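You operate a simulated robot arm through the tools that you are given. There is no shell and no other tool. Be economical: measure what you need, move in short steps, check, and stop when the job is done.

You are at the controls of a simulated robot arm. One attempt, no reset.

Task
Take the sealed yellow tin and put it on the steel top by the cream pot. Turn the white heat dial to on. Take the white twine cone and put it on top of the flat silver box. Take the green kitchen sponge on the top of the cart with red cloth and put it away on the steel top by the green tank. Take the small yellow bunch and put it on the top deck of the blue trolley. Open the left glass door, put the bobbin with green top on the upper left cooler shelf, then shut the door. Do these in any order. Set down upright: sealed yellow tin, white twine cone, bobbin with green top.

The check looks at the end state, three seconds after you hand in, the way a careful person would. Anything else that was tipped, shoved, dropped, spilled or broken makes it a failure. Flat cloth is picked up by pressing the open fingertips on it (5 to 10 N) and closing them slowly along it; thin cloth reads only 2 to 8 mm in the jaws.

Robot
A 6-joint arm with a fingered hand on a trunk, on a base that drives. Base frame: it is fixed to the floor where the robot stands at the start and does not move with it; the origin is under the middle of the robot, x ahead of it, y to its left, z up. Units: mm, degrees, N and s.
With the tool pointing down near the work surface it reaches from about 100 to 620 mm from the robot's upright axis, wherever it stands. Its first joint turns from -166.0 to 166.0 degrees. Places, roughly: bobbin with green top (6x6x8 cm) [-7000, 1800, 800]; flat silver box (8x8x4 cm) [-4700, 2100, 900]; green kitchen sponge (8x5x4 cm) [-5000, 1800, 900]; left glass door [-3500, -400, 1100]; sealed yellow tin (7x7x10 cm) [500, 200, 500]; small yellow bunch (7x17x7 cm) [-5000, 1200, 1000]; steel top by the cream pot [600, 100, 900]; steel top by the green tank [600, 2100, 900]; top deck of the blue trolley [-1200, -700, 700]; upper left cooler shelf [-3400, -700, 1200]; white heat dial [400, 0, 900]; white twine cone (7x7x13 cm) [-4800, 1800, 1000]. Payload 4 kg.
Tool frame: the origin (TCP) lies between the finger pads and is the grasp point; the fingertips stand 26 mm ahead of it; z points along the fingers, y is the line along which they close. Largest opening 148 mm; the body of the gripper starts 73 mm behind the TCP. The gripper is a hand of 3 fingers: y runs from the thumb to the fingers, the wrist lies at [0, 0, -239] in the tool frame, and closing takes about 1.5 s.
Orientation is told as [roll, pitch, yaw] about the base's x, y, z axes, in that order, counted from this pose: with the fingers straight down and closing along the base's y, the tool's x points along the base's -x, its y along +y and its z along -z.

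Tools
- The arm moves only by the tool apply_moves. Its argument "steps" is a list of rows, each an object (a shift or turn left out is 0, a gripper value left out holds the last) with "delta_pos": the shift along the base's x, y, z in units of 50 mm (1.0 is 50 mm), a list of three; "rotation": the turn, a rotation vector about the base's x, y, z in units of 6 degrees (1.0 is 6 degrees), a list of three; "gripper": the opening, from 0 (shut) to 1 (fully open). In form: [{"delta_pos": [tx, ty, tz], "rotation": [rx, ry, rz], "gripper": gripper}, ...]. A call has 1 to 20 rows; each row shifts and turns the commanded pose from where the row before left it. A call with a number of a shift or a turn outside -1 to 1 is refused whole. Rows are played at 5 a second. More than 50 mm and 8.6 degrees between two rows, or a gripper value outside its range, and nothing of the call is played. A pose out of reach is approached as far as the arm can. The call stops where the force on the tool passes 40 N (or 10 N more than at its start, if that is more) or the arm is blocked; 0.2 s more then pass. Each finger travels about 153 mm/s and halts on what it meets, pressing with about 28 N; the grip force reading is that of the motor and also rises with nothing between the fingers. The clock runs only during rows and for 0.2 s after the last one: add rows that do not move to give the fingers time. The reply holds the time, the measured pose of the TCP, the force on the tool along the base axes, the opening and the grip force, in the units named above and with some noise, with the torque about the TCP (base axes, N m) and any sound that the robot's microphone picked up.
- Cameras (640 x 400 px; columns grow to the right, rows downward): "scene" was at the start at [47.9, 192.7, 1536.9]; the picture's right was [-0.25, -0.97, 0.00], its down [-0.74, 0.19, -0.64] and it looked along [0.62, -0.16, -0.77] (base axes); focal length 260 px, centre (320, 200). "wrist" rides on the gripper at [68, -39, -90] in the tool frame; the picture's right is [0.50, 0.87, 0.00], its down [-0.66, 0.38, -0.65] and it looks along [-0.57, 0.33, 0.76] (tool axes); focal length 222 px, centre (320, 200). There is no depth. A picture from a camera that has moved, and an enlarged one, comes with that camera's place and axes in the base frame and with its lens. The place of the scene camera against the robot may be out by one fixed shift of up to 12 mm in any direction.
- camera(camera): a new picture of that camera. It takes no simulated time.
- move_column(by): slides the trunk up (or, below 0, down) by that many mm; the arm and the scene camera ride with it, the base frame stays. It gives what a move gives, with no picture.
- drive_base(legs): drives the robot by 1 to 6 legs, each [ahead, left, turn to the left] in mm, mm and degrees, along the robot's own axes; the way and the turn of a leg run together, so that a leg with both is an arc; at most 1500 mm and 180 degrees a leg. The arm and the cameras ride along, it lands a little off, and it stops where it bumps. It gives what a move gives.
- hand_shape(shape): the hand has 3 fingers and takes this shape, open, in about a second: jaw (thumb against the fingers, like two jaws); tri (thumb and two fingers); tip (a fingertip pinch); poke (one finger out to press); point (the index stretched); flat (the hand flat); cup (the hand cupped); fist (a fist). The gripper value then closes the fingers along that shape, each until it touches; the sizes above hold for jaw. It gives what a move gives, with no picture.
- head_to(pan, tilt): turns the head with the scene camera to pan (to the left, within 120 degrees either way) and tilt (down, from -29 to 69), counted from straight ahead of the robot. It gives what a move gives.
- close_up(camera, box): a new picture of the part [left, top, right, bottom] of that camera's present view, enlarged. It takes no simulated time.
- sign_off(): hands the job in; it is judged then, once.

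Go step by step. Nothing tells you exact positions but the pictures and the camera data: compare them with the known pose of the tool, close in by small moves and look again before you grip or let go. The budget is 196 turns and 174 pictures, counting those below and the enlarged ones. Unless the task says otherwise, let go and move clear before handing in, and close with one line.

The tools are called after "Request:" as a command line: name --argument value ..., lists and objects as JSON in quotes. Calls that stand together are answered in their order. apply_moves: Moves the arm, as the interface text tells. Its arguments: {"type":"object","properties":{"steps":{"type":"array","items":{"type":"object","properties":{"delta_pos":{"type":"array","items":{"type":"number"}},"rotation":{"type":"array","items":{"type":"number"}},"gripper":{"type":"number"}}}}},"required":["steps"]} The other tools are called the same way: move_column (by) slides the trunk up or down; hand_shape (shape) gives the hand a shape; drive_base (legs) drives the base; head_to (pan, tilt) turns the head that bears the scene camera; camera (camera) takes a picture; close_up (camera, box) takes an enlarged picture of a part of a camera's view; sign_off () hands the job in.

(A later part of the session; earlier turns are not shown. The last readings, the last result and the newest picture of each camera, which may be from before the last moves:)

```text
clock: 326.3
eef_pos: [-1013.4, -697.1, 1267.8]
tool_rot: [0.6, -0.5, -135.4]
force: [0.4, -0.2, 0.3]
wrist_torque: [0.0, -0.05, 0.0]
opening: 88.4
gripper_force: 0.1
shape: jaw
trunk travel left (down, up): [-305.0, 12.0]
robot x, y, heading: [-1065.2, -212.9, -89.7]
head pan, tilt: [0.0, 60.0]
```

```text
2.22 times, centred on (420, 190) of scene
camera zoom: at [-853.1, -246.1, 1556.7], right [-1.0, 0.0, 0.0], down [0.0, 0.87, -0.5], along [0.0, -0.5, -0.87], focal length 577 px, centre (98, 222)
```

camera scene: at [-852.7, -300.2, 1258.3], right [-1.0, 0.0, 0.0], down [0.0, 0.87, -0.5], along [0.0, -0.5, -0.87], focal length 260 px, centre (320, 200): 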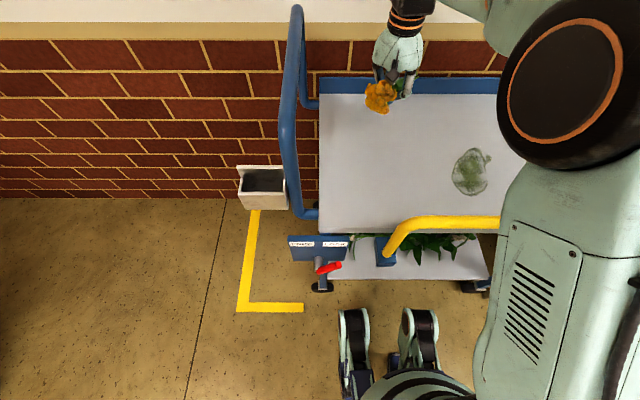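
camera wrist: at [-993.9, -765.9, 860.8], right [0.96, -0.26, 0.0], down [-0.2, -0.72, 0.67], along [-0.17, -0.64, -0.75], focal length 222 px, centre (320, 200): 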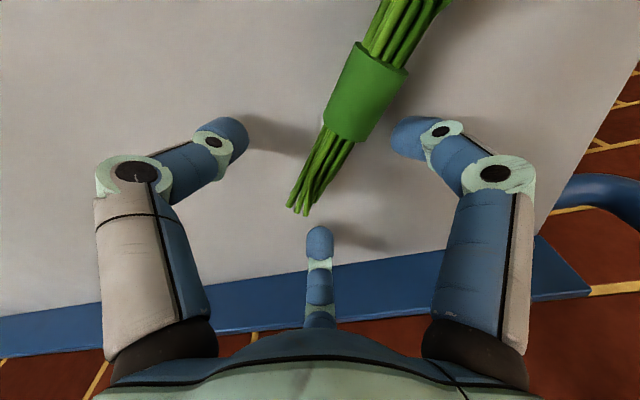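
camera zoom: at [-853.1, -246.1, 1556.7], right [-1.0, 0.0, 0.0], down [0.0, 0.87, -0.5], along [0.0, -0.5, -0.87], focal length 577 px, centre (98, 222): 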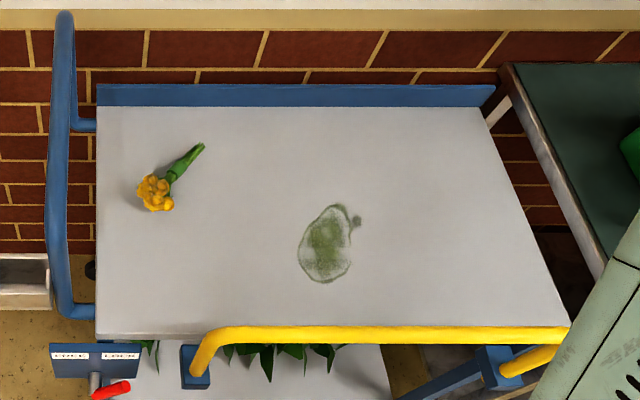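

The bunch is on the trolley's top deck. Next, the cooler: I'll restore the hand, retract, and drive in front of it for a look.

Request:
apply_moves --steps '[{"delta_pos": [0, 0.7, -0.3], "rotation": [0, 0, 1]}, {"delta_pos": [0, 0.7, -0.3], "rotation": [0, 0, 1]}, {"delta_pos": [0, 0.7, -0.3], "rotation": [0, 0, 1]}, {"delta_pos": [0, 0.4, 0], "rotation": [0, 0, 1]}, {"rotation": [0, 0, 1]}, {"rotation": [0, 0, 1]}, {"rotation": [0, 0, 1]}, {"rotation": [0, 0, 0.6]}]'

Request:
drive_base --legs '[[-600, 0, 0], [0, 0, -90], [1500, 0, 0], [850, 0, 0], [0, 0, 90]]'

Request:
head_to --pan 0 --tilt 25

Request:
camera --camera "scene"

```text
clock: 328.1
eef_pos: [-1012.4, -573.8, 1222.4]
tool_rot: [0.7, -0.6, -89.5]
force: [0.6, 0.1, 0.2]
wrist_torque: [-0.02, -0.03, 0.0]
opening: 88.5
gripper_force: 0.1
shape: jaw
trunk travel left (down, up): [-305.0, 12.0]
robot x, y, heading: [-1062.3, -215.7, -89.9]
head pan, tilt: [0.0, 60.0]
```

```text
clock: 350.5
eef_pos: [-3395.2, -6.5, 1223.0]
tool_rot: [0.6, -0.6, -89.4]
force: [0.1, 0.0, 1.3]
wrist_torque: [-0.07, -0.03, 0.01]
opening: 88.6
gripper_force: 0.0
shape: jaw
trunk travel left (down, up): [-305.0, 12.0]
robot x, y, heading: [-3447.7, 353.8, -89.5]
head pan, tilt: [0.0, 60.0]
```

```text
clock: 351.5
eef_pos: [-3394.4, -5.9, 1222.4]
tool_rot: [0.6, -0.6, -89.3]
force: [0.6, 0.1, 0.0]
wrist_torque: [0.02, -0.01, 0.0]
opening: 88.4
gripper_force: 0.1
shape: jaw
trunk travel left (down, up): [-305.0, 12.0]
robot x, y, heading: [-3449.8, 356.1, -89.5]
head pan, tilt: [0.0, 25.0]
```

```text
38 pictures are left
camera scene: at [-3236.5, 295.9, 1606.7], right [-1.0, -0.01, 0.0], down [0.0, 0.42, -0.91], along [0.01, -0.91, -0.42], focal length 260 px, centre (320, 200)
```

scene: 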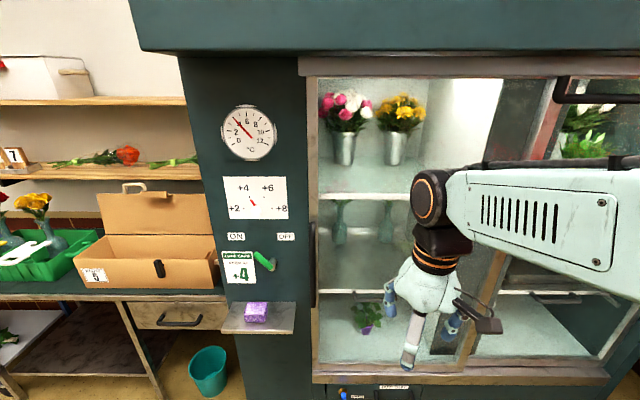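

The arm hides part of the cooler. I'll back up and swing the arm to see the doors and handles.

Request:
drive_base --legs '[[-350, -250, 0]]'

Request:
apply_moves --steps '[{"delta_pos": [-0.9, 0, -0.3]}, {"delta_pos": [-0.9, 0, -0.3]}, {"delta_pos": [-0.9, 0, -0.3]}, {"delta_pos": [-0.9, 0, -0.3]}, {"delta_pos": [-0.9, 0, -0.3]}, {"delta_pos": [-0.9, 0.2, -0.3]}]'

Request:
camera --camera "scene"

```text
clock: 354.2
eef_pos: [-3643.4, 349.3, 1222.4]
tool_rot: [0.6, -0.6, -89.3]
force: [-0.7, 0.5, 0.2]
wrist_torque: [0.01, -0.03, -0.01]
opening: 88.4
gripper_force: 0.0
shape: jaw
trunk travel left (down, up): [-305.0, 12.0]
robot x, y, heading: [-3702.7, 711.2, -89.5]
head pan, tilt: [0.0, 25.0]
```

```text
clock: 355.6
eef_pos: [-3916.6, 360.1, 1131.5]
tool_rot: [0.7, -0.6, -89.2]
force: [0.5, -0.4, -0.4]
wrist_torque: [0.02, 0.0, 0.02]
opening: 88.6
gripper_force: 0.0
shape: jaw
trunk travel left (down, up): [-305.0, 12.0]
robot x, y, heading: [-3701.5, 705.7, -89.2]
head pan, tilt: [0.0, 25.0]
```

```text
37 pictures are left
camera scene: at [-3489.0, 651.4, 1606.9], right [-1.0, -0.01, 0.0], down [0.0, 0.42, -0.91], along [0.01, -0.91, -0.42], focal length 260 px, centre (320, 200)
```

scene: 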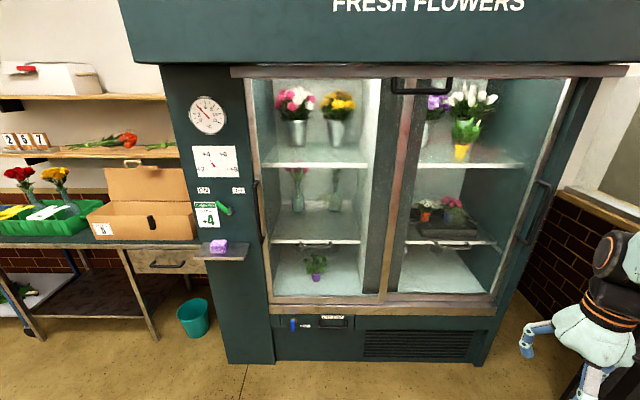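

Request:
close_up --camera "scene" --box '[230, 60, 440, 200]'

Request:
close_up --camera "scene" --box '[230, 170, 440, 320]'

```text
2.86 times, centred on (335, 130) of scene
camera zoom: at [-3489.0, 651.4, 1606.9], right [-1.0, -0.01, 0.0], down [0.0, 0.42, -0.91], along [0.01, -0.91, -0.42], focal length 742 px, centre (277, 400)
```

zoom: 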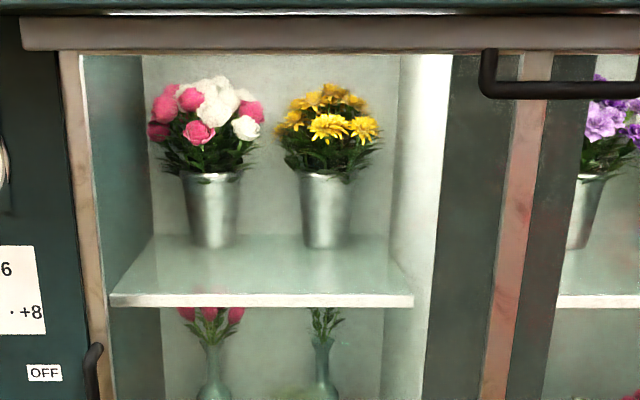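

```text
2.67 times, centred on (335, 245) of scene
camera zoom: at [-3489.0, 651.4, 1606.9], right [-1.0, -0.01, 0.0], down [0.0, 0.42, -0.91], along [0.01, -0.91, -0.42], focal length 692 px, centre (280, 80)
```

zoom: 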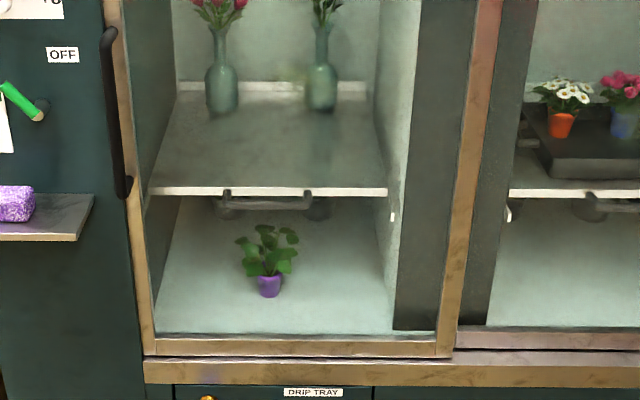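

The cooler has sliding doors: the left door's handle is a vertical bar at about (-3206, -364), z 900–1210, and it should slide toward -x. I'll position the base, then bring the closed, tilted hand to the left side of the bar.

Request:
drive_base --legs '[[440, 240, 0]]'

Request:
apply_moves --steps '[{"delta_pos": [0.9, 0.2, 0], "gripper": 0}, {"delta_pos": [0.9, 0, 0]}, {"delta_pos": [0.9, 0, 0], "rotation": [-0.7, 0, 0]}, {"delta_pos": [0.9, 0, 0], "rotation": [-0.7, 0, 0]}, {"delta_pos": [0.9, 0, 0], "rotation": [-0.7, 0, 0]}, {"delta_pos": [0.9, 0, 0], "rotation": [-0.8, 0, 0]}, {"delta_pos": [0.9, 0, 0], "rotation": [-0.8, 0, 0]}, {"delta_pos": [0.9, 0, 0], "rotation": [-0.8, 0, 0]}, {"delta_pos": [0.9, 0, 0], "rotation": [-0.8, 0, 0]}, {"delta_pos": [0.9, 0, 0], "rotation": [-0.7, 0, 0]}, {"delta_pos": [0.9, 0, 0], "rotation": [-0.7, 0, 0]}, {"delta_pos": [0.9, 0, -0.3], "rotation": [-0.7, 0, 0]}, {}]'

Request:
head_to --pan 0 --tilt 35

Request:
camera --camera "scene"

Request:
camera --camera "wrist"

```text
clock: 358.6
eef_pos: [-3663.2, -77.3, 1132.4]
tool_rot: [0.6, -0.6, -88.8]
force: [-0.5, -0.4, -0.2]
wrist_torque: [0.02, 0.01, 0.01]
opening: 88.3
gripper_force: 0.0
shape: jaw
trunk travel left (down, up): [-305.0, 12.0]
robot x, y, heading: [-3451.5, 269.7, -88.7]
head pan, tilt: [0.0, 25.0]
```

```text
clock: 361.6
eef_pos: [-3157.7, -100.4, 1117.1]
tool_rot: [-0.8, -45.3, -93.4]
force: [0.0, 0.1, -0.8]
wrist_torque: [-0.04, 0.0, -0.03]
opening: 0.0
gripper_force: 27.7
shape: jaw
trunk travel left (down, up): [-305.0, 12.0]
robot x, y, heading: [-3449.4, 271.1, -88.7]
head pan, tilt: [0.0, 25.0]
stopped in row 13: the arm was blocked; the commanded pose is now the measured one
```

```text
clock: 362.3
eef_pos: [-3156.3, -99.6, 1114.3]
tool_rot: [-1.3, -45.1, -93.0]
force: [0.1, -0.4, -0.9]
wrist_torque: [0.01, -0.01, -0.02]
opening: 0.0
gripper_force: 27.6
shape: jaw
trunk travel left (down, up): [-305.0, 12.0]
robot x, y, heading: [-3453.5, 270.9, -88.8]
head pan, tilt: [0.0, 35.0]
```

```text
34 pictures are left
camera scene: at [-3203.1, 229.1, 1588.5], right [-0.9, -0.43, 0.0], down [-0.25, 0.54, -0.8], along [0.34, -0.73, -0.6], focal length 260 px, centre (320, 200)
```

scene: 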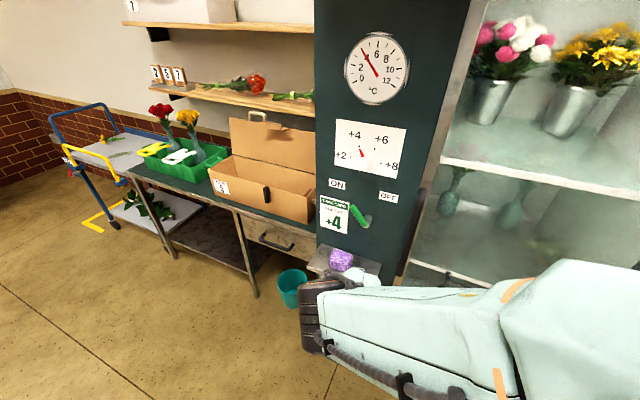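

```text
33 pictures are left
camera wrist: at [-3189.0, 14.7, 1130.1], right [0.88, 0.29, -0.37], down [0.39, -0.03, 0.92], along [0.26, -0.96, -0.14], focal length 222 px, centre (320, 200)
```

wrist: 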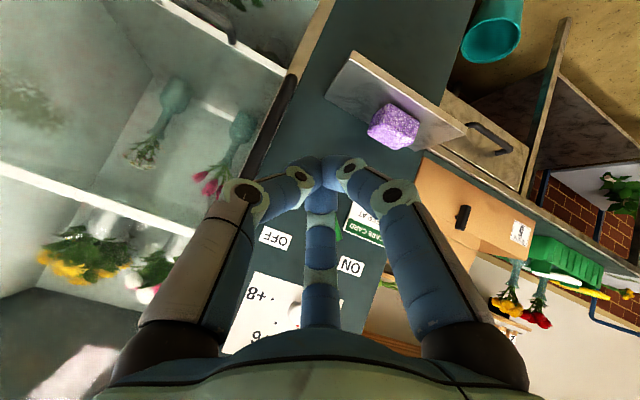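

The wrist view shows the handle bar just to the -x side of the fingers. I'll advance toward the door along -y, staying left of the bar.

Request:
apply_moves --steps '[{"delta_pos": [0, -0.8, 0], "gripper": 0}, {"delta_pos": [0, -0.8, 0]}, {"delta_pos": [0, -0.8, 0]}, {"delta_pos": [0, -0.8, 0]}, {"delta_pos": [0, -0.8, 0]}, {"delta_pos": [0, -0.6, 0]}, {}]'

Request:
camera --camera "wrist"

Request:
camera --camera "scene"

```text
clock: 363.9
eef_pos: [-3150.6, -325.5, 1115.8]
tool_rot: [-1.3, -45.2, -92.2]
force: [-0.4, 0.3, -0.2]
wrist_torque: [0.0, -0.01, -0.04]
opening: 0.1
gripper_force: 28.5
shape: jaw
trunk travel left (down, up): [-305.0, 12.0]
robot x, y, heading: [-3450.7, 269.9, -88.7]
head pan, tilt: [0.0, 35.0]
```

```text
32 pictures are left
camera wrist: at [-3185.1, -212.7, 1132.0], right [0.88, 0.31, -0.37], down [0.39, -0.02, 0.92], along [0.27, -0.95, -0.14], focal length 222 px, centre (320, 200)
```

wrist: 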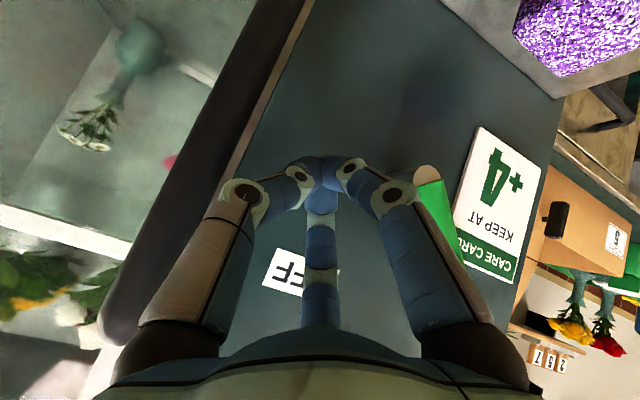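

```text
31 pictures are left
camera scene: at [-3238.5, 220.4, 1591.0], right [-1.0, -0.02, 0.0], down [-0.01, 0.57, -0.82], along [0.02, -0.82, -0.57], focal length 260 px, centre (320, 200)
```

scene: 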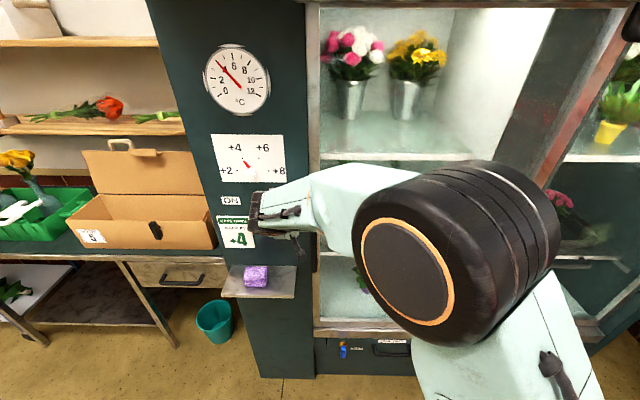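

The bar is about 60 mm to the -x side. I'll advance another 28 mm, then push gently in -x until contact.

Request:
apply_moves --steps '[{"delta_pos": [0, -0.3, 0], "gripper": 0}, {"delta_pos": [0, -0.25, 0]}, {"delta_pos": [-0.4, 0, 0]}, {"delta_pos": [-0.3, 0, 0]}, {"delta_pos": [-0.3, 0, 0]}, {"delta_pos": [-0.3, 0, 0]}, {"delta_pos": [-0.3, 0, 0]}, {}]'

Request:
camera --camera "wrist"

```text
clock: 364.7
eef_pos: [-3157.8, -345.5, 1117.4]
tool_rot: [-0.8, -44.8, -92.0]
force: [5.5, 26.8, 3.1]
wrist_torque: [0.31, -0.01, 0.0]
opening: 0.0
gripper_force: 28.8
shape: jaw
trunk travel left (down, up): [-305.0, 12.0]
robot x, y, heading: [-3448.0, 272.5, -88.8]
head pan, tilt: [0.0, 35.0]
stopped in row 3: the force on the tool passed its limit at 48 N (the readings are from after the stop); the commanded pose is now the measured one
```

```text
30 pictures are left
camera wrist: at [-3192.5, -231.7, 1133.0], right [0.88, 0.32, -0.36], down [0.39, -0.02, 0.92], along [0.29, -0.95, -0.14], focal length 222 px, centre (320, 200)
```

wrist: 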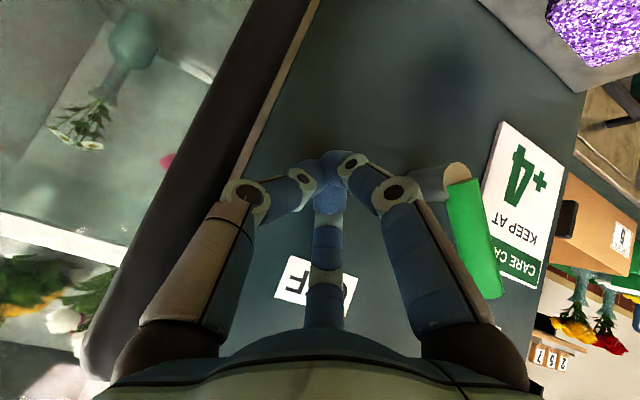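

The fingertips met the cabinet panel. Backing off 6 mm and pushing in -x.

Request:
apply_moves --steps '[{"delta_pos": [0, 0.16, 0], "gripper": 0}, {"delta_pos": [-0.3, 0, 0]}, {"delta_pos": [-0.3, 0, 0]}, {"delta_pos": [-0.3, 0, 0]}, {"delta_pos": [-0.2, 0, 0]}, {"delta_pos": [-0.2, 0, 0]}, {}]'

Request:
camera --camera "wrist"

```text
clock: 366.3
eef_pos: [-3223.4, -342.9, 1114.9]
tool_rot: [-1.0, -45.0, -92.1]
force: [1.0, 0.6, 0.3]
wrist_torque: [-0.06, 0.04, -0.04]
opening: 0.2
gripper_force: 27.9
shape: jaw
trunk travel left (down, up): [-305.0, 12.0]
robot x, y, heading: [-3453.0, 270.7, -88.7]
head pan, tilt: [0.0, 35.0]
```

```text
29 pictures are left
camera wrist: at [-3259.6, -229.7, 1131.0], right [0.88, 0.31, -0.36], down [0.39, -0.02, 0.92], along [0.28, -0.95, -0.14], focal length 222 px, centre (320, 200)
```

wrist: 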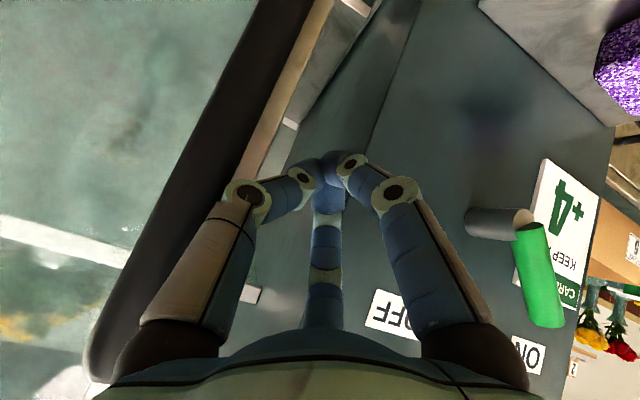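

The door slides easily with the push. Continuing about 450 mm further.

Request:
apply_moves --steps '[{"delta_pos": [-0.45, 0, 0], "gripper": 0}, {"delta_pos": [-0.45, 0, 0]}, {"delta_pos": [-0.45, 0, 0]}, {"delta_pos": [-0.45, 0, 0]}, {"delta_pos": [-0.45, 0, 0]}, {"delta_pos": [-0.45, 0, 0]}, {"delta_pos": [-0.45, 0, 0]}, {"delta_pos": [-0.45, 0, 0]}, {"delta_pos": [-0.45, 0, 0]}, {"delta_pos": [-0.45, 0, 0]}, {"delta_pos": [-0.45, 0, 0]}, {"delta_pos": [-0.45, 0, 0]}, {"delta_pos": [-0.45, 0, 0]}, {"delta_pos": [-0.45, 0, 0]}, {"delta_pos": [-0.45, 0, 0]}, {"delta_pos": [-0.45, 0, 0]}, {"delta_pos": [-0.45, 0, 0]}, {"delta_pos": [-0.45, 0, 0]}, {"delta_pos": [-0.45, 0, 0]}, {"delta_pos": [-0.45, 0, 0]}]'

Request:
camera --camera "scene"

```text
clock: 370.5
eef_pos: [-3670.2, -342.3, 1116.0]
tool_rot: [-0.9, -44.9, -92.1]
force: [-0.3, 0.7, 0.2]
wrist_torque: [-0.01, 0.0, 0.0]
opening: 0.0
gripper_force: 28.1
shape: jaw
out of reach, approached as far as the arm can: row 12
trunk travel left (down, up): [-305.0, 12.0]
robot x, y, heading: [-3452.3, 270.0, -88.8]
head pan, tilt: [0.0, 35.0]
```

```text
28 pictures are left
camera scene: at [-3239.5, 220.9, 1591.2], right [-1.0, -0.02, 0.0], down [-0.01, 0.57, -0.82], along [0.02, -0.82, -0.57], focal length 260 px, centre (320, 200)
```

scene: 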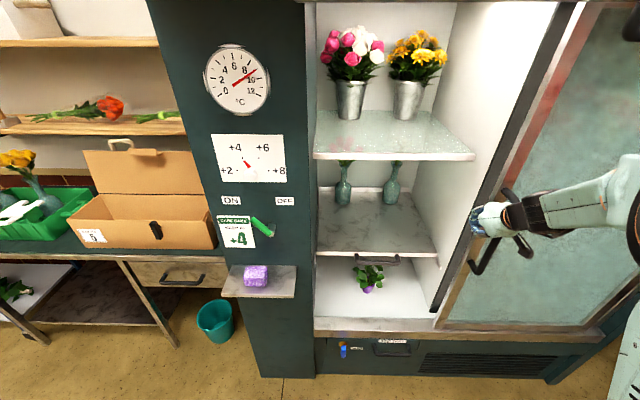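

The left door is open about 450 mm. I'll retract the hand and head for the bobbin on the back red table, first checking the gap to the right of the cart.

Request:
apply_moves --steps '[{"delta_pos": [0.3, 0.6, 0]}, {"delta_pos": [0.3, 0.8, 0]}, {"delta_pos": [0.5, 0.7, 0], "rotation": [0.8, 0, 0]}, {"delta_pos": [0.5, 0.6, 0], "rotation": [0.8, 0, 0]}, {"delta_pos": [0.5, 0.5, 0], "rotation": [0.8, 0, 0]}, {"delta_pos": [0.5, 0.4, 0.3], "rotation": [0.8, 0, 0]}, {"delta_pos": [0.5, 0, 0.3], "rotation": [0.8, 0, 0]}, {"delta_pos": [0.5, 0, 0.3], "rotation": [0.8, 0, 0]}, {"delta_pos": [0, 0, 0.3], "rotation": [0.8, 0, 0]}, {"rotation": [0.8, 0, 0], "delta_pos": [0, 0, 0.3]}, {"rotation": [0.8, 0, 0.2]}, {}]'

Request:
drive_base --legs '[[-400, 0, 0], [0, 0, -180], [1500, 0, 0], [400, 0, 0], [0, 0, 90]]'

Request:
camera --camera "scene"

```text
clock: 373.1
eef_pos: [-3487.8, -171.9, 1210.0]
tool_rot: [-2.3, -1.7, -90.2]
force: [-0.2, -0.1, 0.5]
wrist_torque: [0.0, -0.02, -0.02]
opening: 0.0
gripper_force: 27.4
shape: jaw
out of reach, approached as far as the arm can: row 1, 2
trunk travel left (down, up): [-305.0, 12.0]
robot x, y, heading: [-3451.2, 272.1, -88.7]
head pan, tilt: [0.0, 35.0]
```

```text
clock: 395.7
eef_pos: [-4005.4, 2580.2, 1208.1]
tool_rot: [-2.4, -1.7, -179.4]
force: [0.7, -0.4, 0.1]
wrist_torque: [0.01, -0.02, 0.01]
opening: 0.0
gripper_force: 27.8
shape: jaw
trunk travel left (down, up): [-305.0, 12.0]
robot x, y, heading: [-3562.4, 2546.8, -178.0]
head pan, tilt: [0.0, 35.0]
```

```text
27 pictures are left
camera scene: at [-3608.0, 2338.3, 1591.0], right [-0.04, 1.0, 0.0], down [0.57, 0.02, -0.82], along [-0.82, -0.03, -0.57], focal length 260 px, centre (320, 200)
```

scene: 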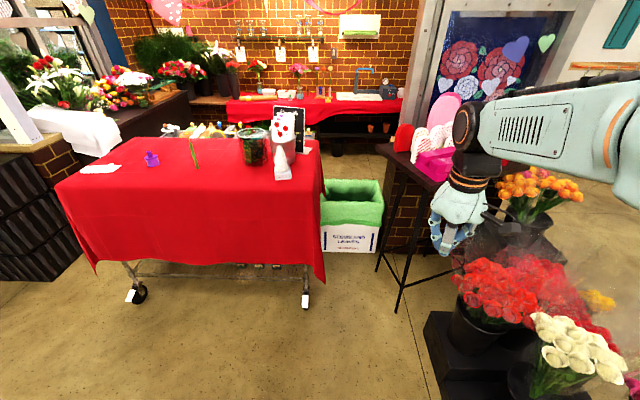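

The direct gap is blocked by a green bin. The nook should also open on its far right side, so I'll go around: move to +y and look.

Request:
drive_base --legs '[[-150, -1150, 0], [0, 0, -22]]'

Request:
head_to --pan 0 --tilt 20

Request:
camera --camera "scene"

```text
clock: 407.2
eef_pos: [-3867.4, 3895.9, 1208.3]
tool_rot: [-2.3, -1.7, 159.2]
force: [-1.1, 0.5, -0.2]
wrist_torque: [0.03, -0.02, 0.02]
opening: 0.2
gripper_force: 27.6
shape: jaw
trunk travel left (down, up): [-305.0, 12.0]
robot x, y, heading: [-3465.4, 3702.8, 160.5]
head pan, tilt: [0.0, 35.0]
```

```text
clock: 408.0
eef_pos: [-3867.7, 3896.1, 1207.3]
tool_rot: [-2.2, -1.8, 159.2]
force: [-0.3, -0.5, -0.1]
wrist_torque: [0.03, 0.02, 0.0]
opening: 0.0
gripper_force: 28.3
shape: jaw
trunk travel left (down, up): [-305.0, 12.0]
robot x, y, heading: [-3457.4, 3701.5, 160.8]
head pan, tilt: [0.0, 20.0]
```

```text
26 pictures are left
camera scene: at [-3590.7, 3529.0, 1614.8], right [0.33, 0.94, 0.0], down [0.32, -0.11, -0.94], along [-0.89, 0.31, -0.34], focal length 260 px, centre (320, 200)
```

scene: 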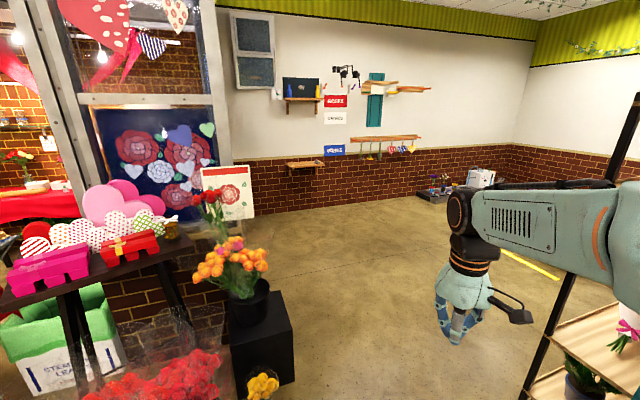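

The floor beyond is clear, and the nook opens behind the wreath panel. I'll drive around into the nook.

Request:
drive_base --legs '[[1500, 0, 0], [0, 0, 42], [1430, 0, 0], [0, 0, 66], [1250, 0, 0], [0, 0, -70]]'

Request:
head_to --pan 0 --tilt 40

Request:
camera --camera "scene"

```text
clock: 411.0
eef_pos: [-4175.2, 4023.7, 1208.4]
tool_rot: [-2.3, -1.7, 160.0]
force: [-0.3, 0.2, -0.1]
wrist_torque: [-0.04, -0.04, 0.0]
opening: 0.1
gripper_force: 27.4
shape: jaw
trunk travel left (down, up): [-305.0, 12.0]
robot x, y, heading: [-3768.9, 3832.7, 161.6]
head pan, tilt: [0.0, 20.0]
stopped in leg 1: the robot was blocked; the commanded pose is now the measured one
```

```text
clock: 411.9
eef_pos: [-4171.8, 4022.3, 1209.6]
tool_rot: [-2.3, -1.7, 160.0]
force: [-0.2, -1.0, -0.5]
wrist_torque: [-0.02, 0.01, 0.02]
opening: 0.0
gripper_force: 27.6
shape: jaw
trunk travel left (down, up): [-305.0, 12.0]
robot x, y, heading: [-3767.2, 3839.5, 161.4]
head pan, tilt: [0.0, 40.0]
```

```text
25 pictures are left
camera scene: at [-3884.2, 3656.3, 1583.5], right [0.32, 0.95, 0.0], down [0.61, -0.2, -0.77], along [-0.73, 0.24, -0.64], focal length 260 px, centre (320, 200)
```

scene: 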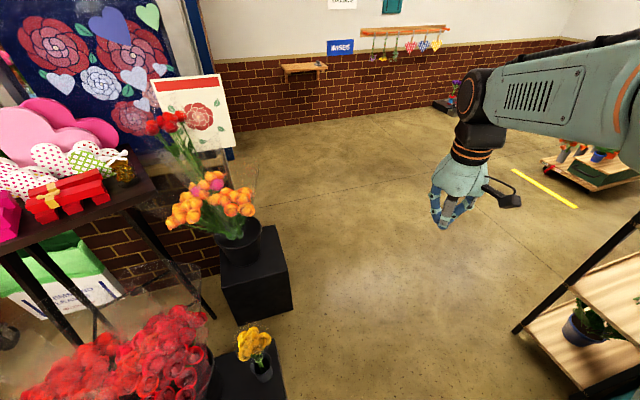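

The base was blocked by something not in view. Looking straight down ahead of it.

Request:
head_to --pan 0 --tilt 69

Request:
camera --camera "scene"

```text
clock: 412.8
eef_pos: [-4173.5, 4021.9, 1208.8]
tool_rot: [-2.3, -1.7, 160.0]
force: [0.7, 1.4, 0.0]
wrist_torque: [0.01, -0.01, -0.02]
opening: 0.0
gripper_force: 28.1
shape: jaw
trunk travel left (down, up): [-305.0, 12.0]
robot x, y, heading: [-3766.5, 3835.9, 161.4]
head pan, tilt: [0.0, 68.8]
```

```text
24 pictures are left
camera scene: at [-3856.7, 3647.1, 1547.4], right [0.32, 0.95, 0.0], down [0.88, -0.29, -0.36], along [-0.34, 0.12, -0.93], focal length 260 px, centre (320, 200)
```

scene: 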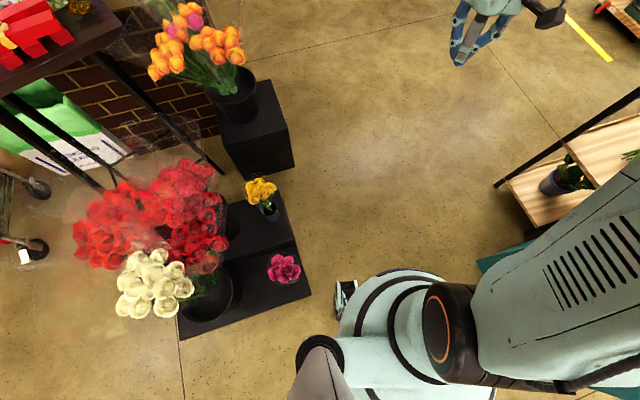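

The left front foot is against the black flower step. I'll back off, shift right 260 mm, and continue.

Request:
drive_base --legs '[[-40, 0, 0], [0, -270, 0], [1400, 0, 9], [0, 0, 33], [1300, 0, 0]]'

Request:
head_to --pan 30 --tilt 40

Request:
camera --camera "scene"

```text
clock: 430.6
eef_pos: [-6604.4, 3698.0, 1208.5]
tool_rot: [-2.3, -1.7, -156.2]
force: [0.6, -0.2, -0.5]
wrist_torque: [-0.01, 0.02, 0.04]
opening: 0.0
gripper_force: 28.4
shape: jaw
trunk travel left (down, up): [-305.0, 12.0]
robot x, y, heading: [-6181.6, 3844.3, -154.7]
head pan, tilt: [0.0, 68.8]
```

```text
clock: 431.5
eef_pos: [-6605.7, 3698.5, 1208.7]
tool_rot: [-2.3, -1.8, -156.2]
force: [-0.2, -0.4, -0.3]
wrist_torque: [-0.01, 0.02, 0.03]
opening: 0.0
gripper_force: 28.5
shape: jaw
trunk travel left (down, up): [-305.0, 12.0]
robot x, y, heading: [-6182.3, 3847.3, -154.5]
head pan, tilt: [30.0, 40.0]
```

```text
23 pictures are left
camera scene: at [-6112.8, 3599.8, 1583.4], right [-0.82, 0.57, 0.0], down [0.37, 0.53, -0.77], along [-0.44, -0.63, -0.64], focal length 260 px, centre (320, 200)
```

scene: 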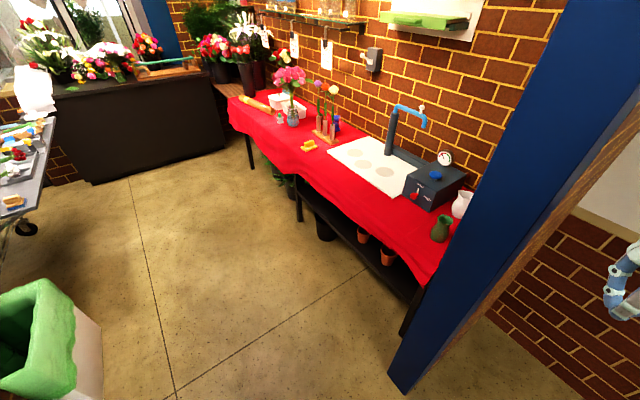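

The red table runs along the back wall (front legs at x≈-6910). Zooming to find the green-topped bobbin.

Request:
close_up --camera "scene" --box '[220, 60, 380, 180]'

```text
3.33 times, centred on (300, 120) of scene
camera zoom: at [-6112.8, 3599.8, 1583.4], right [-0.82, 0.57, 0.0], down [0.37, 0.53, -0.77], along [-0.44, -0.63, -0.64], focal length 865 px, centre (387, 467)
```

zoom: 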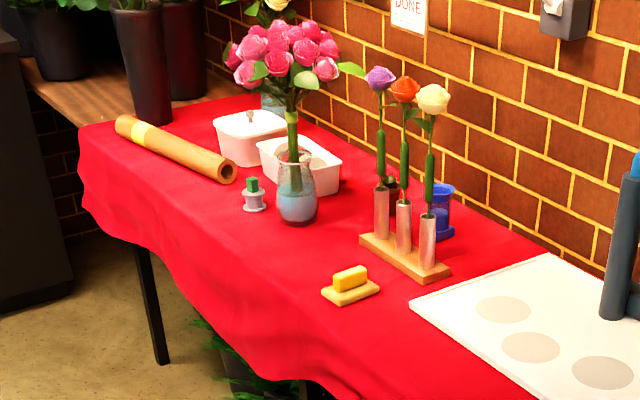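

The bobbin is at about (-6963, 1846), next to the flower vase. I'll drive down the aisle and face the table with the bobbin slightly to my left.

Request:
drive_base --legs '[[0, 0, 60.5], [1000, 0, 0], [890, 0, 0], [0, 0, -86]]'

Request:
head_to --pan 0 --tilt 50

Request:
camera --camera "scene"

```text
clock: 447.2
eef_pos: [-6781.4, 2013.3, 1209.0]
tool_rot: [-2.2, -1.7, 178.8]
force: [-0.7, -0.5, 0.4]
wrist_torque: [0.03, -0.02, -0.01]
opening: 0.0
gripper_force: 27.9
shape: jaw
trunk travel left (down, up): [-305.0, 12.0]
robot x, y, heading: [-6336.1, 1965.5, -179.4]
head pan, tilt: [30.0, 40.0]
```

```text
clock: 448.2
eef_pos: [-6782.0, 2012.3, 1209.9]
tool_rot: [-2.3, -1.7, 178.7]
force: [0.3, 0.4, -0.3]
wrist_torque: [-0.03, -0.01, 0.03]
opening: 0.0
gripper_force: 28.5
shape: jaw
trunk travel left (down, up): [-305.0, 12.0]
robot x, y, heading: [-6338.0, 1964.5, -179.6]
head pan, tilt: [0.0, 50.0]
```

```text
21 pictures are left
camera scene: at [-6381.6, 1758.9, 1569.3], right [-0.01, 1.0, 0.0], down [0.77, 0.0, -0.64], along [-0.64, 0.0, -0.77], focal length 260 px, centre (320, 200)
```

scene: 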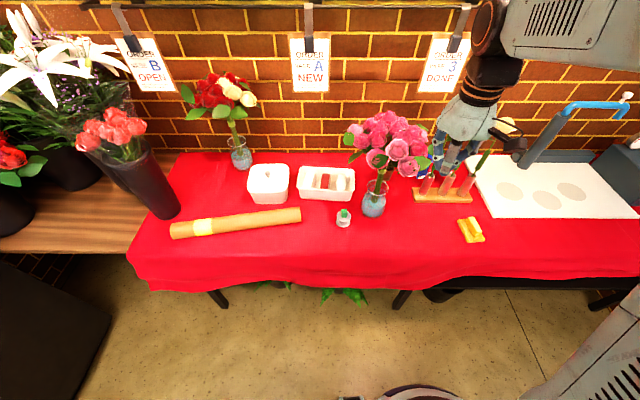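

The bobbin is near (-6940, 1842). I'll roll the hand thumb-forward and pitch it to about 40° below horizontal, then lower the column.

Request:
apply_moves --steps '[{"delta_pos": [0.3, -0.8, 0], "gripper": 0.5}, {"delta_pos": [0, -0.9, 0]}, {"delta_pos": [0, -0.9, 0]}, {"rotation": [0, 0, 1], "delta_pos": [0, -0.6, 0]}, {"rotation": [0, 0, 1]}, {"rotation": [0, 0, 1]}, {"rotation": [0, 0, 1]}, {"rotation": [0, 0, 1]}, {"rotation": [0, 0, 1]}, {"rotation": [0, 0, 1]}, {"rotation": [0, 0, 1]}, {"rotation": [0, 0, 1]}, {"rotation": [0, 0, 1]}, {"rotation": [0, 0, 1]}, {"rotation": [0, 0, 1]}, {"rotation": [0, 0, 1]}, {"rotation": [0, 0, 1]}, {"rotation": [0, 0, 1]}]'

Request:
apply_moves --steps '[{"rotation": [0, 1, 0], "delta_pos": [-0.1, 0, 0]}, {"rotation": [0, 1, 0], "delta_pos": [-0.1, 0, 0]}, {"rotation": [0, 1, 0], "delta_pos": [-0.1, 0, 0]}, {"rotation": [0, 1, 0], "delta_pos": [-0.1, 0, 0]}, {"rotation": [0, 1, 0], "delta_pos": [-0.1, 0, 0]}, {"rotation": [0, 1, 0], "delta_pos": [-0.1, 0, 0]}, {"rotation": [0, 1, 0], "delta_pos": [-0.1, 0, 0]}, {"rotation": [0, 1, 0], "delta_pos": [-0.1, 0, 0]}, {"rotation": [0, 0.3, 0]}, {}]'

Request:
move_column --by -250

Request:
camera --camera "wrist"

```text
clock: 452.0
eef_pos: [-6765.9, 1852.0, 1208.1]
tool_rot: [-2.4, -1.6, -91.3]
force: [-0.4, 0.4, 1.3]
wrist_torque: [0.0, 0.03, -0.02]
opening: 73.9
gripper_force: 0.0
shape: jaw
trunk travel left (down, up): [-305.0, 12.0]
robot x, y, heading: [-6335.9, 1967.5, -179.8]
head pan, tilt: [0.0, 50.0]
```

```text
clock: 454.2
eef_pos: [-6806.2, 1852.3, 1209.7]
tool_rot: [-52.0, -2.0, -89.4]
force: [0.5, 0.4, -0.6]
wrist_torque: [0.01, 0.02, 0.02]
opening: 73.9
gripper_force: 0.0
shape: jaw
trunk travel left (down, up): [-305.0, 12.0]
robot x, y, heading: [-6335.6, 1968.0, -179.6]
head pan, tilt: [0.0, 50.0]
```

```text
clock: 456.8
eef_pos: [-6806.2, 1852.5, 958.6]
tool_rot: [-52.1, -2.0, -89.5]
force: [-0.4, 0.2, 0.0]
wrist_torque: [0.02, 0.05, 0.01]
opening: 73.8
gripper_force: 0.1
shape: jaw
trunk travel left (down, up): [-55.0, 262.0]
robot x, y, heading: [-6337.3, 1970.0, -179.9]
head pan, tilt: [0.0, 50.0]
```

```text
20 pictures are left
camera wrist: at [-6761.4, 1923.2, 1042.7], right [0.53, 0.48, -0.7], down [0.75, -0.64, 0.13], along [-0.39, -0.59, -0.7], focal length 222 px, centre (320, 200)
```

wrist: 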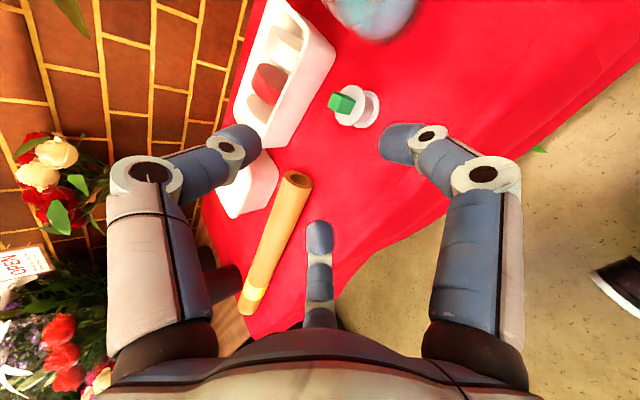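

The bobbin is around (-6940, 1850). Moving closer for a better look.

Request:
apply_moves --steps '[{"delta_pos": [-0.4, 0, -0.5]}, {"delta_pos": [-0.4, 0, -0.5]}, {"delta_pos": [-0.3, 0, -0.5]}, {}]'

Request:
camera --camera "wrist"

Request:
close_up --camera "scene" --box '[270, 150, 410, 260]'

```text
clock: 457.8
eef_pos: [-6861.8, 1853.2, 884.7]
tool_rot: [-52.1, -2.1, -89.5]
force: [0.4, 0.7, -0.3]
wrist_torque: [-0.02, -0.02, -0.04]
opening: 73.9
gripper_force: 0.0
shape: jaw
trunk travel left (down, up): [-55.0, 262.0]
robot x, y, heading: [-6339.4, 1963.8, -179.6]
head pan, tilt: [0.0, 50.0]
```

```text
19 pictures are left
camera wrist: at [-6817.5, 1923.9, 968.3], right [0.53, 0.48, -0.7], down [0.75, -0.64, 0.13], along [-0.39, -0.6, -0.7], focal length 222 px, centre (320, 200)
```

wrist: 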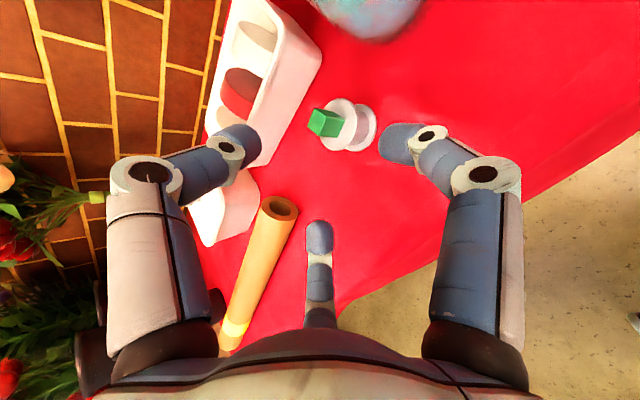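

```text
3.64 times, centred on (340, 205) of scene
camera zoom: at [-6423.2, 1758.8, 1309.7], right [-0.01, 1.0, 0.0], down [0.77, 0.0, -0.64], along [-0.64, 0.0, -0.77], focal length 944 px, centre (247, 182)
```

zoom: 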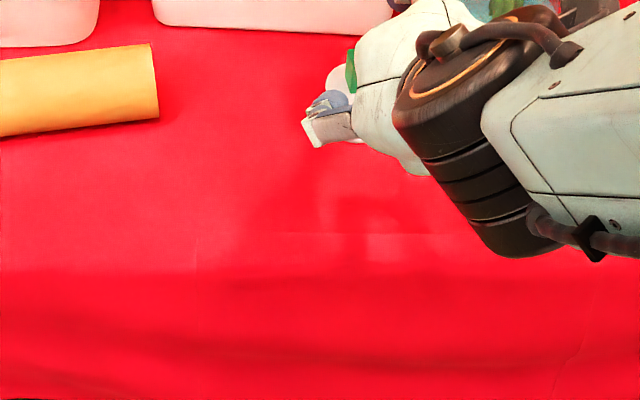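

Bobbin axis at about (-6941, 1855), z 760–828. I'll approach along the tool axis with the two fingers straddling it.

Request:
apply_moves --steps '[{"delta_pos": [-0.24, 0.04, -0.34], "gripper": 0.58}, {"delta_pos": [-0.4, 0, -0.32]}, {"delta_pos": [-0.4, 0, -0.32]}, {"delta_pos": [-0.4, 0, -0.31]}, {}]'

Request:
camera --camera "wrist"

```text
clock: 459.0
eef_pos: [-6934.6, 1855.5, 819.7]
tool_rot: [-52.2, -2.0, -89.6]
force: [-0.2, 0.1, -0.1]
wrist_torque: [-0.01, -0.02, -0.06]
opening: 85.4
gripper_force: 0.0
shape: jaw
trunk travel left (down, up): [-55.0, 262.0]
robot x, y, heading: [-6338.1, 1968.8, -179.8]
head pan, tilt: [0.0, 50.0]
```

```text
17 pictures are left
camera wrist: at [-6890.1, 1925.8, 903.4], right [0.53, 0.48, -0.7], down [0.75, -0.64, 0.13], along [-0.39, -0.6, -0.7], focal length 222 px, centre (320, 200)
```

wrist: 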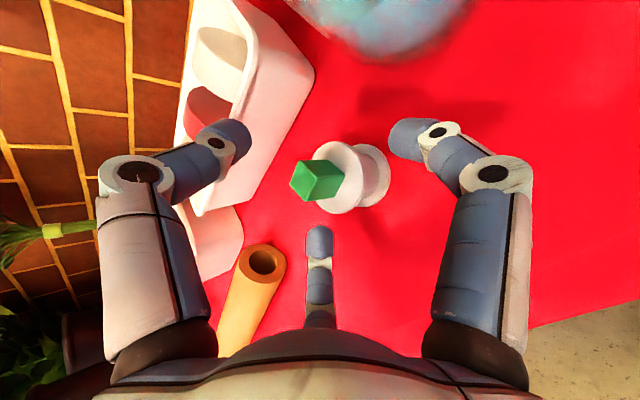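

Request:
apply_moves --steps '[{"delta_pos": [-0.22, 0.03, -0.14]}, {"delta_pos": [-0.2, 0, -0.13]}, {"gripper": 0.5}, {"gripper": 0.42}, {"gripper": 0.34}, {"gripper": 0.26}, {"gripper": 0.18}, {"gripper": 0.1}, {"gripper": 0}, {}, {}, {}]'

Request:
camera --camera "wrist"

```text
clock: 461.6
eef_pos: [-6955.0, 1856.0, 807.4]
tool_rot: [-52.2, -2.0, -89.5]
force: [2.7, 0.2, 12.6]
wrist_torque: [0.0, -0.26, 0.0]
opening: 35.9
gripper_force: 28.1
shape: jaw
trunk travel left (down, up): [-55.0, 262.0]
robot x, y, heading: [-6337.3, 1969.9, -179.7]
head pan, tilt: [0.0, 50.0]
```

```text
16 pictures are left
camera wrist: at [-6910.7, 1927.4, 890.8], right [0.53, 0.48, -0.7], down [0.75, -0.64, 0.12], along [-0.39, -0.6, -0.7], focal length 222 px, centre (320, 200)
```

wrist: 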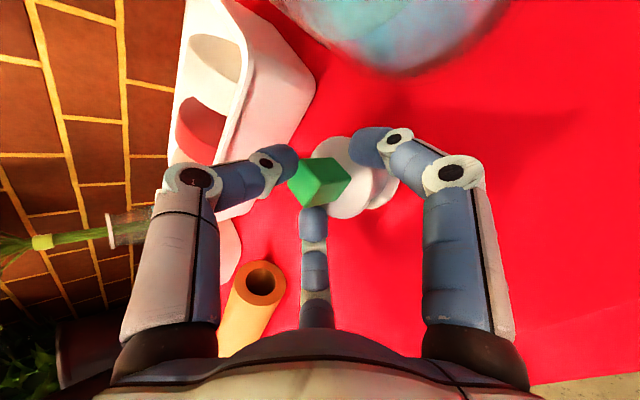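

Gripped: thumb against the green top and fingers on the spool. I'll lift a little to check.

Request:
apply_moves --steps '[{"delta_pos": [0, 0, 0.2]}, {"delta_pos": [0, 0, 0.4]}, {}]'

Request:
camera --camera "wrist"

```text
clock: 462.4
eef_pos: [-6954.2, 1856.3, 835.2]
tool_rot: [-52.1, -2.0, -89.5]
force: [0.0, -0.3, -0.2]
wrist_torque: [0.0, 0.01, -0.01]
opening: 25.4
gripper_force: 28.3
shape: jaw
trunk travel left (down, up): [-55.0, 262.0]
robot x, y, heading: [-6334.7, 1967.5, -179.9]
head pan, tilt: [0.0, 50.0]
```

```text
15 pictures are left
camera wrist: at [-6910.3, 1927.3, 919.1], right [0.53, 0.48, -0.7], down [0.75, -0.64, 0.13], along [-0.39, -0.6, -0.7], focal length 222 px, centre (320, 200)
```

wrist: 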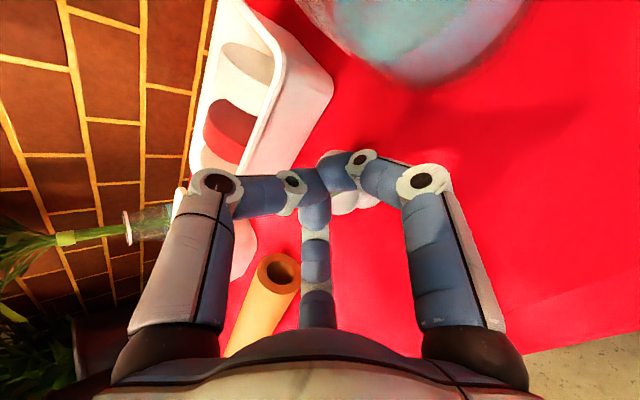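

The fingers slid up onto the green cube. I'll lift a bit more to see whether the bobbin comes along.

Request:
apply_moves --steps '[{"delta_pos": [0, 0, 0.3]}, {"delta_pos": [0, 0, 0.3]}, {}]'

Request:
camera --camera "wrist"

```text
clock: 463.2
eef_pos: [-6955.6, 1856.0, 866.3]
tool_rot: [-52.1, -2.0, -89.5]
force: [0.4, -0.2, 0.6]
wrist_torque: [0.03, 0.02, 0.02]
opening: 25.5
gripper_force: 27.9
shape: jaw
trunk travel left (down, up): [-55.0, 262.0]
robot x, y, heading: [-6338.9, 1965.2, -179.8]
head pan, tilt: [0.0, 50.0]
```

```text
14 pictures are left
camera wrist: at [-6910.5, 1926.3, 950.2], right [0.53, 0.48, -0.7], down [0.75, -0.64, 0.13], along [-0.39, -0.6, -0.7], focal length 222 px, centre (320, 200)
```

wrist: 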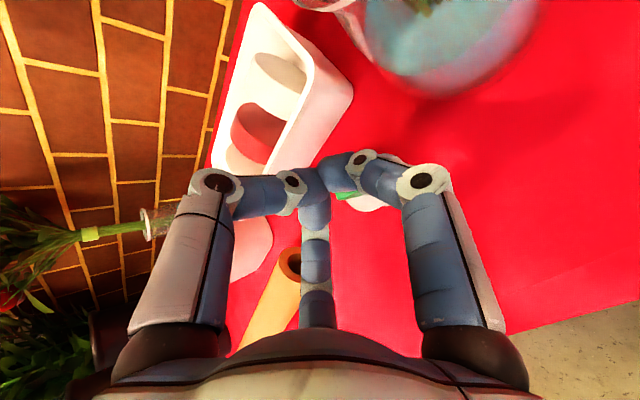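

Request:
close_up --camera "scene" --box '[310, 110, 420, 210]'

```text
4.00 times, centred on (365, 160) of scene
camera zoom: at [-6423.3, 1758.8, 1309.6], right [-0.01, 1.0, 0.0], down [0.77, 0.0, -0.64], along [-0.64, 0.0, -0.77], focal length 1038 px, centre (140, 360)
```

zoom: 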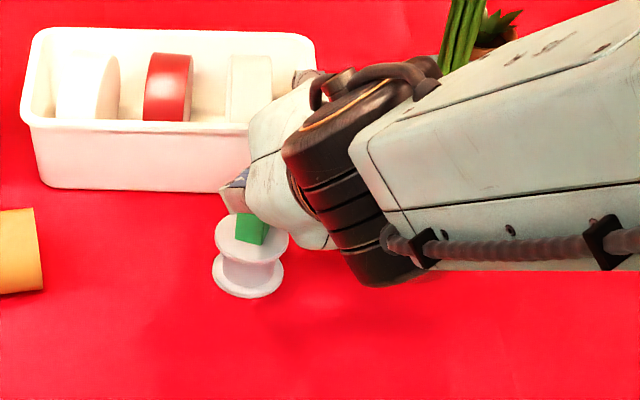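

The bobbin is still standing upright on the table. I'll retry with a flatter hand (about 20° below horizontal) so the two fingers slip between the flanges, under the upper one, with the thumb on the cube.

Request:
apply_moves --steps '[{"delta_pos": [0, 0, 0.2], "gripper": 0.3}, {"delta_pos": [0.5, 0, 0], "gripper": 0.58}, {"delta_pos": [0.8, 0, 0]}, {"delta_pos": [0.8, 0, 0], "rotation": [0, 1, 0]}, {"rotation": [0, 1, 0], "delta_pos": [0, 0, -0.5]}, {"rotation": [0, 1, 0], "delta_pos": [0, 0, -0.5]}, {"delta_pos": [0, 0, -0.4]}, {"delta_pos": [0, -0.06, -0.15]}, {}]'

Request:
camera --camera "wrist"

```text
clock: 465.2
eef_pos: [-6850.2, 1853.1, 798.5]
tool_rot: [-70.1, -1.8, -88.9]
force: [0.5, 0.0, -0.4]
wrist_torque: [-0.02, 0.0, -0.05]
opening: 85.2
gripper_force: 0.1
shape: jaw
trunk travel left (down, up): [-55.0, 262.0]
robot x, y, heading: [-6338.9, 1965.1, -179.9]
head pan, tilt: [0.0, 50.0]
```

```text
12 pictures are left
camera wrist: at [-6781.8, 1923.2, 863.1], right [0.29, 0.48, -0.83], down [0.76, -0.64, -0.11], along [-0.59, -0.6, -0.55], focal length 222 px, centre (320, 200)
```

wrist: 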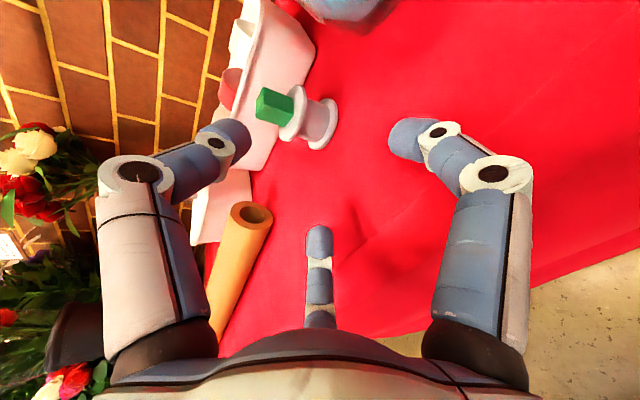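

The bobbin is at (-6937, 1854). Advancing level, then closing partway, lowering slightly and gripping.

Request:
apply_moves --steps '[{"delta_pos": [-0.5, 0.02, 0]}, {"delta_pos": [-0.5, 0, 0]}, {"delta_pos": [-0.5, 0, 0]}, {"delta_pos": [-0.33, 0, 0]}, {}]'

Request:
camera --camera "wrist"

```text
clock: 466.4
eef_pos: [-6940.9, 1852.1, 799.4]
tool_rot: [-70.1, -1.8, -88.9]
force: [0.2, 0.2, -0.3]
wrist_torque: [-0.03, 0.0, 0.0]
opening: 85.3
gripper_force: 0.0
shape: jaw
trunk travel left (down, up): [-55.0, 262.0]
robot x, y, heading: [-6337.6, 1968.8, -179.9]
head pan, tilt: [0.0, 50.0]
```

```text
11 pictures are left
camera wrist: at [-6872.9, 1923.5, 863.8], right [0.29, 0.48, -0.83], down [0.76, -0.64, -0.11], along [-0.59, -0.6, -0.55], focal length 222 px, centre (320, 200)
```

wrist: 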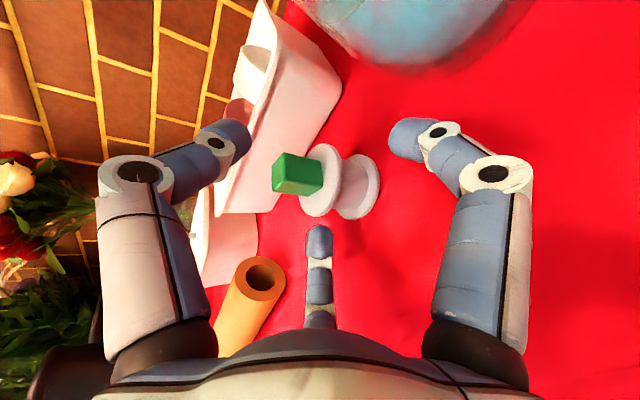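

Request:
apply_moves --steps '[{"delta_pos": [-0.3, 0.12, 0]}, {"gripper": 0.5}, {"gripper": 0.44}, {}, {"delta_pos": [0, 0, -0.08]}, {"delta_pos": [0, 0, -0.06]}, {"gripper": 0.36}, {"gripper": 0.3}, {"gripper": 0.22}, {"gripper": 0.14}, {"gripper": 0.05}, {"gripper": 0}, {}, {}, {}]'

Request:
camera --camera "wrist"

```text
clock: 469.6
eef_pos: [-6955.9, 1860.6, 796.2]
tool_rot: [-70.6, -1.8, -88.9]
force: [-7.4, 0.0, 36.5]
wrist_torque: [0.07, 1.25, 0.01]
opening: 0.1
gripper_force: 27.2
shape: jaw
trunk travel left (down, up): [-55.0, 262.0]
robot x, y, heading: [-6338.7, 1967.0, -179.4]
head pan, tilt: [0.0, 50.0]
```

```text
10 pictures are left
camera wrist: at [-6886.5, 1931.2, 860.2], right [0.28, 0.48, -0.83], down [0.75, -0.64, -0.12], along [-0.59, -0.6, -0.54], focal length 222 px, centre (320, 200)
```

wrist: 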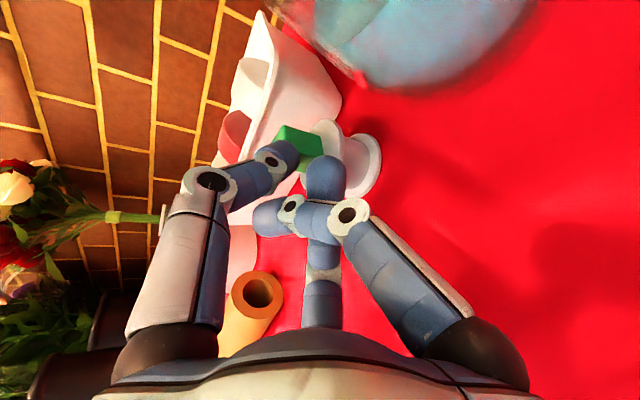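

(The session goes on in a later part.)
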